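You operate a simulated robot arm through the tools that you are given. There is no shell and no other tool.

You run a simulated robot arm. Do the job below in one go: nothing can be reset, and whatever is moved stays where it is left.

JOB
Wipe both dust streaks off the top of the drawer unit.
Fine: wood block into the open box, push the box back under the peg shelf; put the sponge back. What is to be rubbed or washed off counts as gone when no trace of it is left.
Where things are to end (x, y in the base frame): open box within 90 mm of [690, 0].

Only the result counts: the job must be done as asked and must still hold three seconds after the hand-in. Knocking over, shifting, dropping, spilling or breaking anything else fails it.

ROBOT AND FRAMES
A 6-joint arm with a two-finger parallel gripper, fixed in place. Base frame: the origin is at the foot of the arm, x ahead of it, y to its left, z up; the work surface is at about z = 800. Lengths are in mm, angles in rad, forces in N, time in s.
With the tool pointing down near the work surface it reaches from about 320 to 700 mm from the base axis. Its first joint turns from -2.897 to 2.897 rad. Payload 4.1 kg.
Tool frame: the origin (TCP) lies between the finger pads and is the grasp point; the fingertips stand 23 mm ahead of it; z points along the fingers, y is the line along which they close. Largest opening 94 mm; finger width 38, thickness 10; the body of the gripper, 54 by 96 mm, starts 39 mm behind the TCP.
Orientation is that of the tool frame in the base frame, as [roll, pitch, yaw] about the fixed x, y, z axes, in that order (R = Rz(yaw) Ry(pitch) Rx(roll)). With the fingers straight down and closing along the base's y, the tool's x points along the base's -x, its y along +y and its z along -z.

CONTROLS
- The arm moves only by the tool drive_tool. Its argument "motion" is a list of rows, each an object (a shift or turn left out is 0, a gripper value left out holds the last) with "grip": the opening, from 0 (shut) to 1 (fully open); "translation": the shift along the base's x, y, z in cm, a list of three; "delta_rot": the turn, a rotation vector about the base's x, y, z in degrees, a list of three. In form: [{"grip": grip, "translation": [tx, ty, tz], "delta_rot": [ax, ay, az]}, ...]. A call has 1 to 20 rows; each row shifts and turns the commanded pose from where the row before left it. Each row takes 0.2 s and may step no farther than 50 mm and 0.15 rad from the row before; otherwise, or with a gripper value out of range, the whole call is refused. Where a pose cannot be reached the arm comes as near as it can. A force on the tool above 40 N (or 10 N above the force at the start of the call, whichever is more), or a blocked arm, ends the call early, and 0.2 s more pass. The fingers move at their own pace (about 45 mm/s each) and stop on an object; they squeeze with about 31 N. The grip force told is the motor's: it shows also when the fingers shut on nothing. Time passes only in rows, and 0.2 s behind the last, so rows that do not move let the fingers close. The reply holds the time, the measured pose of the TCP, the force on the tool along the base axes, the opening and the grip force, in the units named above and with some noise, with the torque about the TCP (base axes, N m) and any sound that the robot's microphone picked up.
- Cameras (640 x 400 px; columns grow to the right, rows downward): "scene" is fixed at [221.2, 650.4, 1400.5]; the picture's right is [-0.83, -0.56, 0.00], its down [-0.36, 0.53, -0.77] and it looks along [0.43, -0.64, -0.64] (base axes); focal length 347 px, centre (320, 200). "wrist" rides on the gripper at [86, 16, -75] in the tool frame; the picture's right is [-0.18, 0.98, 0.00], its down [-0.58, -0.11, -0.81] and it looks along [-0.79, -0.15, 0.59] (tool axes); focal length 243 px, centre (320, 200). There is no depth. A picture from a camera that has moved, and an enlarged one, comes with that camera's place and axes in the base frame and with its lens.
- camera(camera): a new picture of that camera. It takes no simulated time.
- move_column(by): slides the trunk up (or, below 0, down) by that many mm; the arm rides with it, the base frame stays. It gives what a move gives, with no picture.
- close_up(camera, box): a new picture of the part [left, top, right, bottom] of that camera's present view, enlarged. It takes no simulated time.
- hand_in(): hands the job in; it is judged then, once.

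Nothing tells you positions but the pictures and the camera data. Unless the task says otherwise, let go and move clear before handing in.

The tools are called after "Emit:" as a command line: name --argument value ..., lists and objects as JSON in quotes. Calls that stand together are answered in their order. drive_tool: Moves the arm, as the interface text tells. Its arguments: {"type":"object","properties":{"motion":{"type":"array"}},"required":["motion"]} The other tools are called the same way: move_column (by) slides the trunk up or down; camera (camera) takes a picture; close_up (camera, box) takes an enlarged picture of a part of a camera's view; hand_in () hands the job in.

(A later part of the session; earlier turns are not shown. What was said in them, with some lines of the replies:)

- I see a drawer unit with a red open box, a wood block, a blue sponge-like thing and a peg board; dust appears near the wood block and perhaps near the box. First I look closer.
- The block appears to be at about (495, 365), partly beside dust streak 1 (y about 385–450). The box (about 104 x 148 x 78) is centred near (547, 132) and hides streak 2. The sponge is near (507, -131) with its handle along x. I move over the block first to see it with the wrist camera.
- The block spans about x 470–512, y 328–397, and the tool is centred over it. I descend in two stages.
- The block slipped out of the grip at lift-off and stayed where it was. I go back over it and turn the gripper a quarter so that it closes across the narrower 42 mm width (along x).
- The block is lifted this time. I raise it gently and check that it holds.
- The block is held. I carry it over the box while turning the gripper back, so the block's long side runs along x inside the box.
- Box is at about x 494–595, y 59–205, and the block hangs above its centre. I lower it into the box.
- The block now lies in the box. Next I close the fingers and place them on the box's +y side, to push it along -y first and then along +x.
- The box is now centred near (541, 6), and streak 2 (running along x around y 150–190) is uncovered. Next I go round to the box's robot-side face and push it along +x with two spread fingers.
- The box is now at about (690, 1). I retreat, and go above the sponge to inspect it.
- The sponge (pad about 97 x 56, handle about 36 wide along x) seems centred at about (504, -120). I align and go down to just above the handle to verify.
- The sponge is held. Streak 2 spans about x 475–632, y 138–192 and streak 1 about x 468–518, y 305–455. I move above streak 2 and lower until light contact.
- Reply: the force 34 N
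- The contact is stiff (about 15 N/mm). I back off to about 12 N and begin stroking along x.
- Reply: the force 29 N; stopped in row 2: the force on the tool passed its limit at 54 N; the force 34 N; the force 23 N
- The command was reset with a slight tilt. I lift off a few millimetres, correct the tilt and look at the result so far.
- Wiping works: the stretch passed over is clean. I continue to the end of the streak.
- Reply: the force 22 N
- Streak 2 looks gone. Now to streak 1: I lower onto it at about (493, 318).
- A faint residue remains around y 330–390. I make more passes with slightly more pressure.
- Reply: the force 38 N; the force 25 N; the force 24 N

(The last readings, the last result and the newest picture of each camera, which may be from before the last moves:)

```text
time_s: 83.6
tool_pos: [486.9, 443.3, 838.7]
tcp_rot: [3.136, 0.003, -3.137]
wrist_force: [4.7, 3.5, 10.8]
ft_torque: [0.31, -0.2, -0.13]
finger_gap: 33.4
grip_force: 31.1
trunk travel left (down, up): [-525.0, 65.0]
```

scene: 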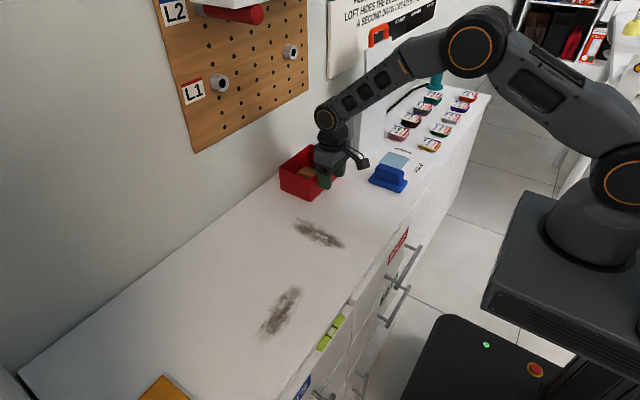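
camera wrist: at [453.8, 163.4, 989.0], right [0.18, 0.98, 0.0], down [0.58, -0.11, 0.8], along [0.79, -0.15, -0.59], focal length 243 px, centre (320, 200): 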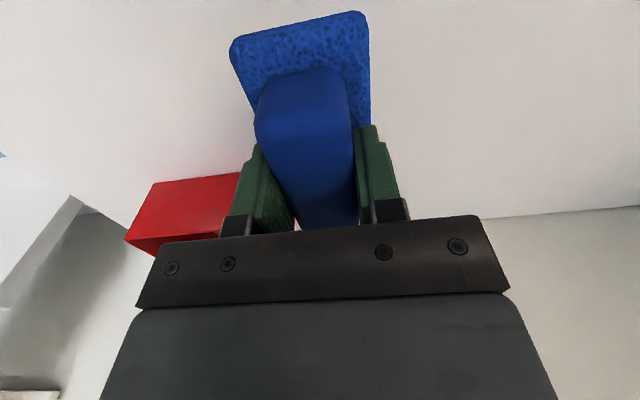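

Now a return pass at x about 487, then I lift off and look.

Emit:
drive_tool --motion '[{"grip": 0, "translation": [0, -1.2, 0.003]}, {"translation": [0, -1.2, 0.004]}, {"translation": [0, -1.2, 0.005]}, {"translation": [0, -1.2, 0.006]}, {"translation": [0, -1.2, 0.006]}, {"translation": [0, -1.2, 0.006]}]'

Emit:
drive_tool --motion '[{"grip": 0, "translation": [0, -1.2, 0.006]}, {"translation": [0, -1.2, 0.006]}, {"translation": [0, -1.2, 0.006]}, {"translation": [0, -1.2, 0.006]}, {"translation": [0, -1.0, 0.006]}, {"translation": [0, -1.0, 0.006]}]'

Emit:
drive_tool --motion '[{"grip": 0, "translation": [0, 0, 0.5]}, {"translation": [0, 0, 1.5]}, {"translation": [0, 0, 2.5]}, {"translation": [0, -4.0, 2.5]}, {"translation": [0, -4.0, 0]}, {}]'

Emit:
close_up --camera "scene" --box '[220, 260, 380, 360]'

Emit:
camera --camera "scene"

```text
time_s: 85.0
tool_pos: [486.6, 372.0, 839.6]
tcp_rot: [3.139, 0.002, -3.14]
wrist_force: [0.8, 11.3, 16.7]
ft_torque: [0.38, 0.21, -0.17]
finger_gap: 33.6
grip_force: 30.9
trunk travel left (down, up): [-525.0, 65.0]
```

```text
time_s: 86.4
tool_pos: [487.4, 302.5, 838.6]
tcp_rot: [-3.141, 0.0, -3.138]
wrist_force: [0.7, 5.3, 8.4]
ft_torque: [0.3, -0.42, 0.23]
finger_gap: 33.1
grip_force: 30.9
trunk travel left (down, up): [-525.0, 65.0]
```

```text
time_s: 87.8
tool_pos: [488.3, 222.3, 908.9]
tcp_rot: [3.14, 0.002, -3.141]
wrist_force: [-0.1, 0.1, -0.2]
ft_torque: [-0.01, 0.0, -0.02]
finger_gap: 33.3
grip_force: 30.8
trunk travel left (down, up): [-525.0, 65.0]
```

```text
4.00 times, centred on (300, 310) of scene
camera zoom: at [221.2, 650.4, 1400.5], right [-0.83, -0.56, 0.0], down [-0.36, 0.53, -0.77], along [0.43, -0.64, -0.64], focal length 1389 px, centre (400, -240)
```

zoom: 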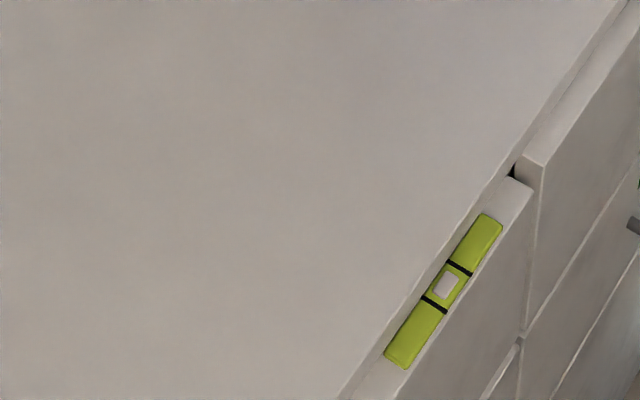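

```text
taken
```

scene: 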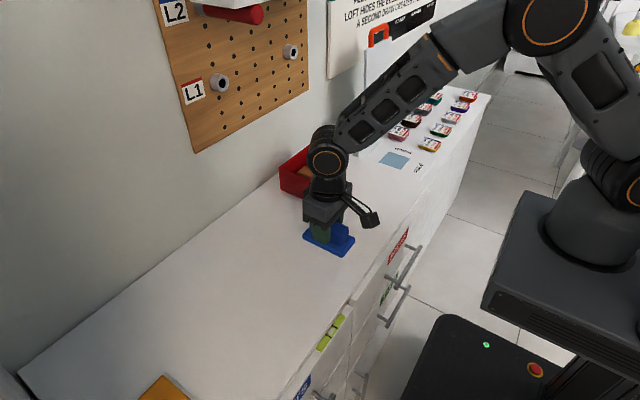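

Emit:
close_up --camera "scene" --box '[245, 275, 325, 350]'

Emit:
camera --camera "wrist"

Emit:
close_up --camera "wrist" --box '[400, 0, 640, 150]'

```text
5.33 times, centred on (285, 312) of scene
camera zoom: at [221.2, 650.4, 1400.5], right [-0.83, -0.56, 0.0], down [-0.36, 0.53, -0.77], along [0.43, -0.64, -0.64], focal length 1852 px, centre (507, -400)
```

zoom: 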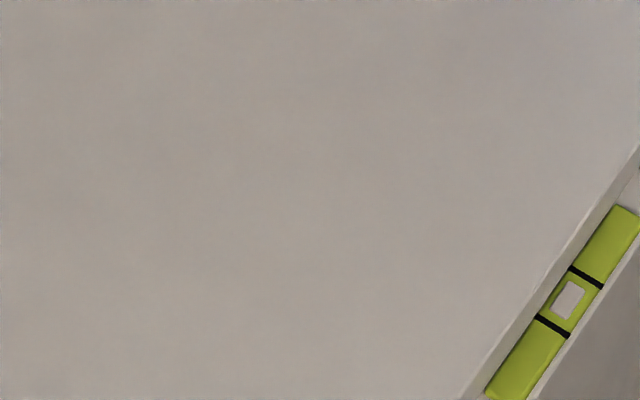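

```text
taken
camera wrist: at [401.0, 238.0, 984.8], right [0.18, 0.98, 0.0], down [0.58, -0.11, 0.81], along [0.79, -0.15, -0.59], focal length 243 px, centre (320, 200)
```

wrist: 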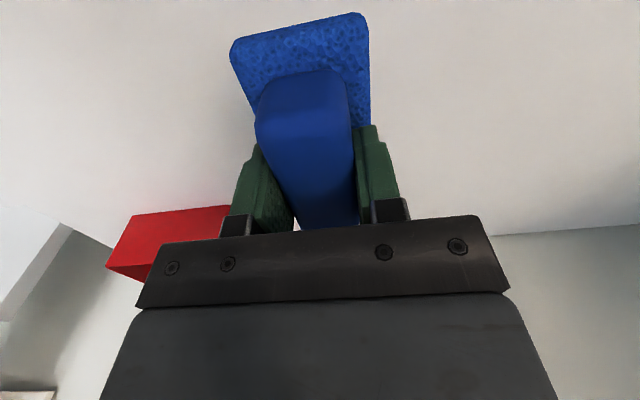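

```text
2.67 times, centred on (520, 75) of wrist
camera zoom: at [401.0, 238.0, 984.8], right [0.18, 0.98, 0.0], down [0.58, -0.11, 0.81], along [0.79, -0.15, -0.59], focal length 647 px, centre (-213, 533)
```

zoom: 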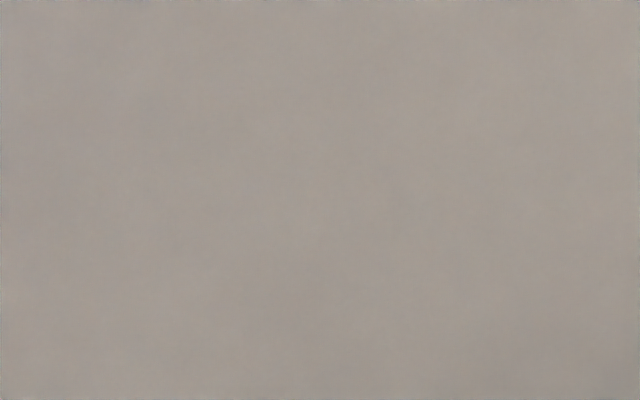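

Streak 1 is clean. I carry the sponge towards its place, at height, then check streak 2's area unobstructed before letting go.

Emit:
drive_tool --motion '[{"grip": 0, "translation": [0.2, -4.5, 0]}, {"translation": [0.2, -4.5, 0]}, {"translation": [0.2, -4.5, 0]}, {"translation": [0.2, -4.5, 0]}, {"translation": [0.2, -4.5, 0]}, {"translation": [0.2, -4.5, 0]}, {"translation": [0.2, -4.5, 0]}, {"translation": [0.2, -2.6, 0]}, {}]'

Emit:
close_up --camera "scene" --box '[270, 200, 360, 260]'

Emit:
camera --camera "scene"

Emit:
camera --camera "wrist"

```text
time_s: 89.8
tool_pos: [502.7, -118.3, 909.5]
tcp_rot: [3.14, 0.0, -3.139]
wrist_force: [0.0, 0.0, -0.2]
ft_torque: [0.01, -0.02, 0.0]
finger_gap: 33.4
grip_force: 31.3
trunk travel left (down, up): [-525.0, 65.0]
```

```text
6.67 times, centred on (315, 230) of scene
camera zoom: at [221.2, 650.4, 1400.5], right [-0.83, -0.56, 0.0], down [-0.36, 0.53, -0.77], along [0.43, -0.64, -0.64], focal length 2315 px, centre (353, 0)
```

zoom: 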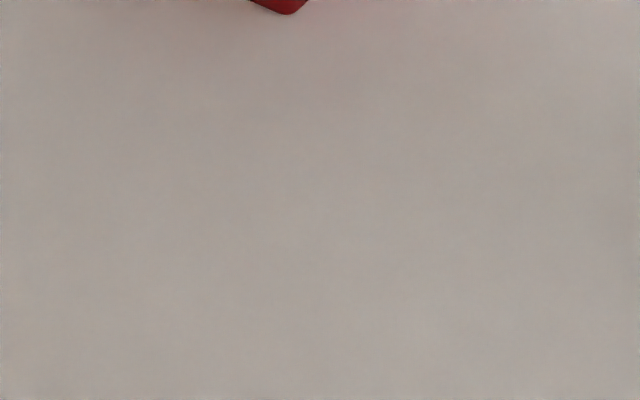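

```text
taken
```

scene: 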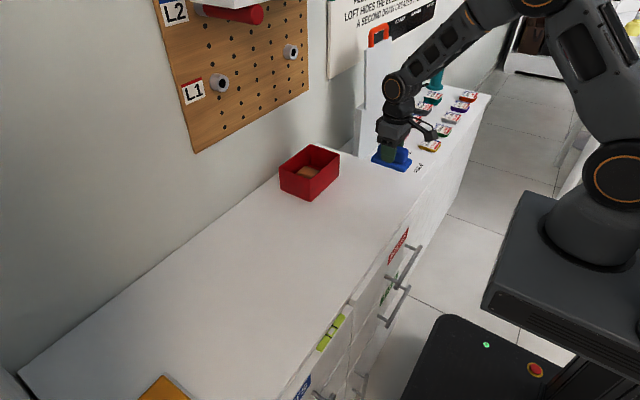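

```text
taken
camera wrist: at [416.0, -102.8, 984.3], right [0.18, 0.98, 0.0], down [0.58, -0.11, 0.81], along [0.79, -0.15, -0.59], focal length 243 px, centre (320, 200)
```

wrist: 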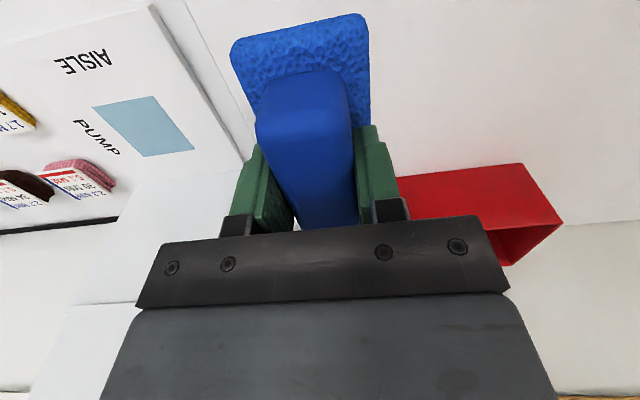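

Both areas look clean and the box stays where I left it. I set the sponge down at its original spot.

Emit:
drive_tool --motion '[{"grip": 0, "translation": [0.1, 0, -2.5]}, {"translation": [0, 0, -2.5]}, {"translation": [0, 0, -1.5]}, {}]'

Emit:
drive_tool --motion '[{"grip": 0, "translation": [0, 0, -0.15]}, {"translation": [0, 0, -0.1]}, {}]'

Emit:
drive_tool --motion '[{"grip": 0, "translation": [0, 0, -0.1]}, {}]'

```text
time_s: 90.8
tool_pos: [505.1, -117.7, 844.1]
tcp_rot: [3.141, 0.001, -3.139]
wrist_force: [0.3, -0.3, 0.2]
ft_torque: [0.0, -0.03, 0.0]
finger_gap: 33.3
grip_force: 31.3
trunk travel left (down, up): [-525.0, 65.0]
```

```text
time_s: 91.6
tool_pos: [504.4, -118.1, 841.0]
tcp_rot: [3.14, 0.001, -3.14]
wrist_force: [0.1, 0.4, -0.9]
ft_torque: [-0.01, -0.03, -0.03]
finger_gap: 33.4
grip_force: 30.7
trunk travel left (down, up): [-525.0, 65.0]
```

```text
time_s: 92.2
tool_pos: [505.0, -118.7, 840.7]
tcp_rot: [3.14, 0.0, -3.141]
wrist_force: [0.0, -0.3, -1.0]
ft_torque: [0.0, 0.0, -0.01]
finger_gap: 33.2
grip_force: 30.7
trunk travel left (down, up): [-525.0, 65.0]
```

Emit:
drive_tool --motion '[{"grip": 0, "translation": [0, 0, -0.08]}, {}]'

Emit:
drive_tool --motion '[{"grip": 0, "translation": [0, 0, -0.06]}, {}]'

```text
time_s: 92.8
tool_pos: [503.8, -119.2, 840.7]
tcp_rot: [3.14, 0.0, -3.14]
wrist_force: [-1.6, -0.3, 2.6]
ft_torque: [0.12, 0.01, 0.06]
finger_gap: 33.3
grip_force: 30.6
trunk travel left (down, up): [-525.0, 65.0]
```

```text
time_s: 93.4
tool_pos: [504.2, -118.7, 839.8]
tcp_rot: [3.139, 0.001, -3.141]
wrist_force: [-1.8, 0.4, 9.3]
ft_torque: [0.25, 0.17, 0.05]
finger_gap: 33.5
grip_force: 30.9
trunk travel left (down, up): [-525.0, 65.0]
```

Emit:
drive_tool --motion '[{"grip": 0, "translation": [0, 0, 0.05]}, {"grip": 0.8}, {}, {}, {}]'

Emit:
drive_tool --motion '[{"grip": 0.8, "translation": [0, 0, 1.0]}, {"translation": [0, 0, 3.0]}, {"translation": [0, 0, 4.5]}, {"translation": [0, 0, 4.5]}, {}]'

Emit:
close_up --camera "scene" --box '[320, 110, 440, 210]'

Emit:
camera --camera "wrist"

```text
time_s: 94.6
tool_pos: [504.7, -118.5, 839.5]
tcp_rot: [3.141, -0.001, -3.141]
wrist_force: [0.4, 0.5, 0.5]
ft_torque: [0.0, 0.0, -0.01]
finger_gap: 75.3
grip_force: 0.0
trunk travel left (down, up): [-525.0, 65.0]
```

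```text
time_s: 95.8
tool_pos: [503.8, -118.7, 970.1]
tcp_rot: [3.14, 0.001, -3.139]
wrist_force: [0.3, -0.8, 0.7]
ft_torque: [0.02, 0.09, -0.01]
finger_gap: 75.5
grip_force: 0.1
trunk travel left (down, up): [-525.0, 65.0]
```

```text
4.00 times, centred on (380, 160) of scene
camera zoom: at [221.2, 650.4, 1400.5], right [-0.83, -0.56, 0.0], down [-0.36, 0.53, -0.77], along [0.43, -0.64, -0.64], focal length 1389 px, centre (80, 360)
```

zoom: 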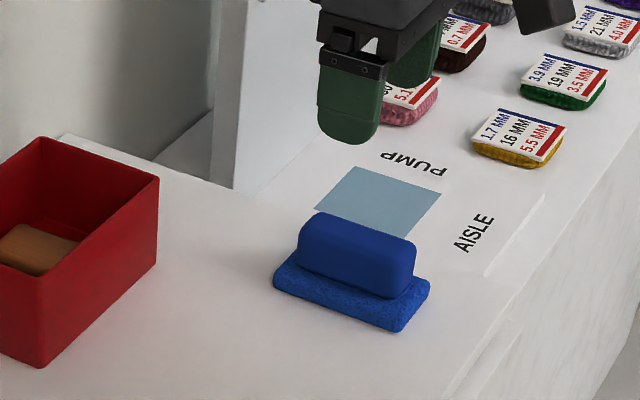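

```text
taken
camera wrist: at [417.1, -103.1, 1044.8], right [0.18, 0.98, 0.0], down [0.58, -0.11, 0.81], along [0.79, -0.15, -0.59], focal length 243 px, centre (320, 200)
```

wrist: 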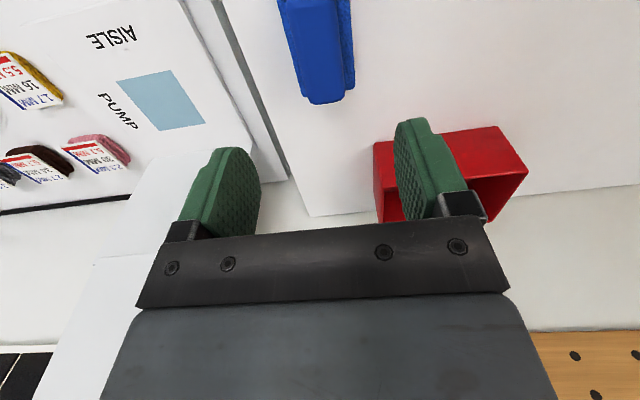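

The sponge is back in place. I return near the start pose and inspect both wiped areas with the wrist camera for faint traces.

Emit:
drive_tool --motion '[{"grip": 0.8, "translation": [-0.2, 3.0, 3.3]}, {"translation": [-0.3, 3.5, 3.3]}, {"translation": [-0.3, 3.5, 3.3]}, {"translation": [-0.3, 3.5, 3.3]}, {"translation": [-0.3, 4.5, 0]}, {"translation": [-0.3, 4.5, 0]}, {"translation": [-0.3, 4.0, 0]}, {"translation": [0, 4.0, 0]}, {"translation": [0, 4.0, 0]}, {}]'

Emit:
camera --camera "wrist"

Emit:
close_up --camera "wrist" --box '[160, 0, 420, 150]'

Emit:
close_up --camera "wrist" --box '[400, 0, 640, 150]'

Emit:
camera --camera "scene"

```text
time_s: 98.0
tool_pos: [482.8, 226.6, 1102.8]
tcp_rot: [3.138, 0.001, -3.141]
wrist_force: [0.2, 0.2, -0.4]
ft_torque: [0.02, 0.02, -0.05]
finger_gap: 75.3
grip_force: 0.1
trunk travel left (down, up): [-525.0, 65.0]
```

```text
taken
camera wrist: at [396.6, 243.4, 1177.2], right [0.18, 0.98, 0.0], down [0.58, -0.11, 0.81], along [0.79, -0.15, -0.59], focal length 243 px, centre (320, 200)
```

wrist: 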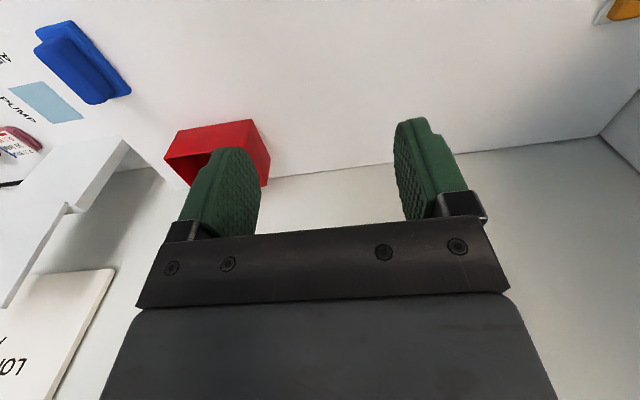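

```text
2.46 times, centred on (290, 75) of wrist
camera zoom: at [396.6, 243.4, 1177.2], right [0.18, 0.98, 0.0], down [0.58, -0.11, 0.81], along [0.79, -0.15, -0.59], focal length 597 px, centre (394, 508)
```

zoom: 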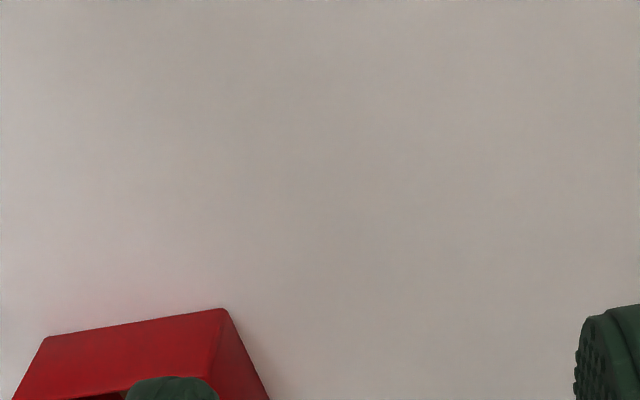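

```text
2.67 times, centred on (520, 75) of wrist
camera zoom: at [396.6, 243.4, 1177.2], right [0.18, 0.98, 0.0], down [0.58, -0.11, 0.81], along [0.79, -0.15, -0.59], focal length 647 px, centre (-213, 533)
```

zoom: 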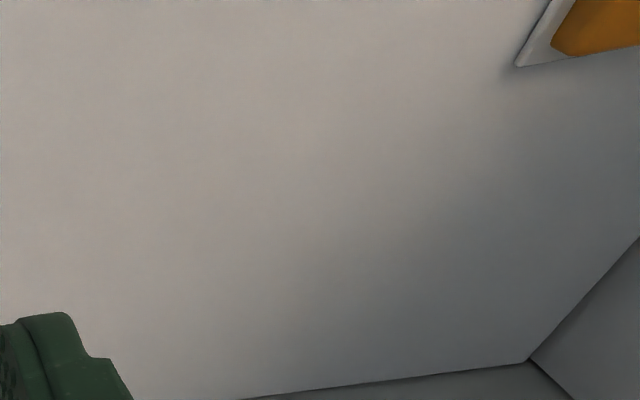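

```text
taken
```

scene: 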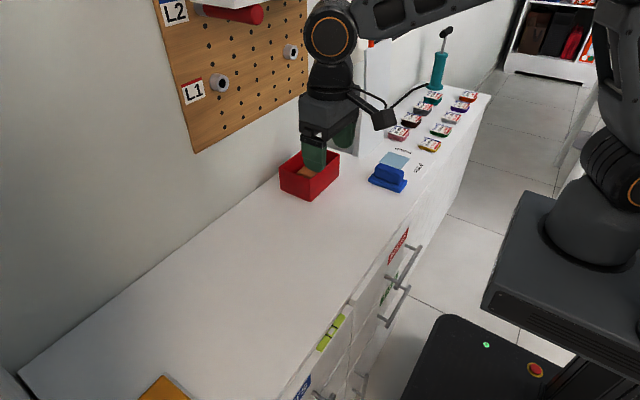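

Both streaks are gone with no visible trace. The block is in the box, the box stands at about (690, 0), the sponge is back at its spot, and the arm is clear. I hand in.

Emit:
hand_in

```text
The job is handed in.
```

Both dust streaks are wiped off the top of the drawer unit, and the job is handed in. No trace of either showed in close-ups from the scene or wrist camera.

- **Wood block:** it is in the open box. My first grip slipped at lift-off, so the block came down about where it had been. The second grip held.
- **Open box:** pushed back to about [690, 0], judged from the camera pictures, so well within the 90 mm allowed.
- **Sponge:** back at its original spot, to within about 1–2 mm.
- **Force stop:** one wiping stroke pressed too hard and was cut off at 54 N. I redid it with lighter pressure.

The pictures show nothing else moved or knocked over. The gripper is empty and well clear of everything.
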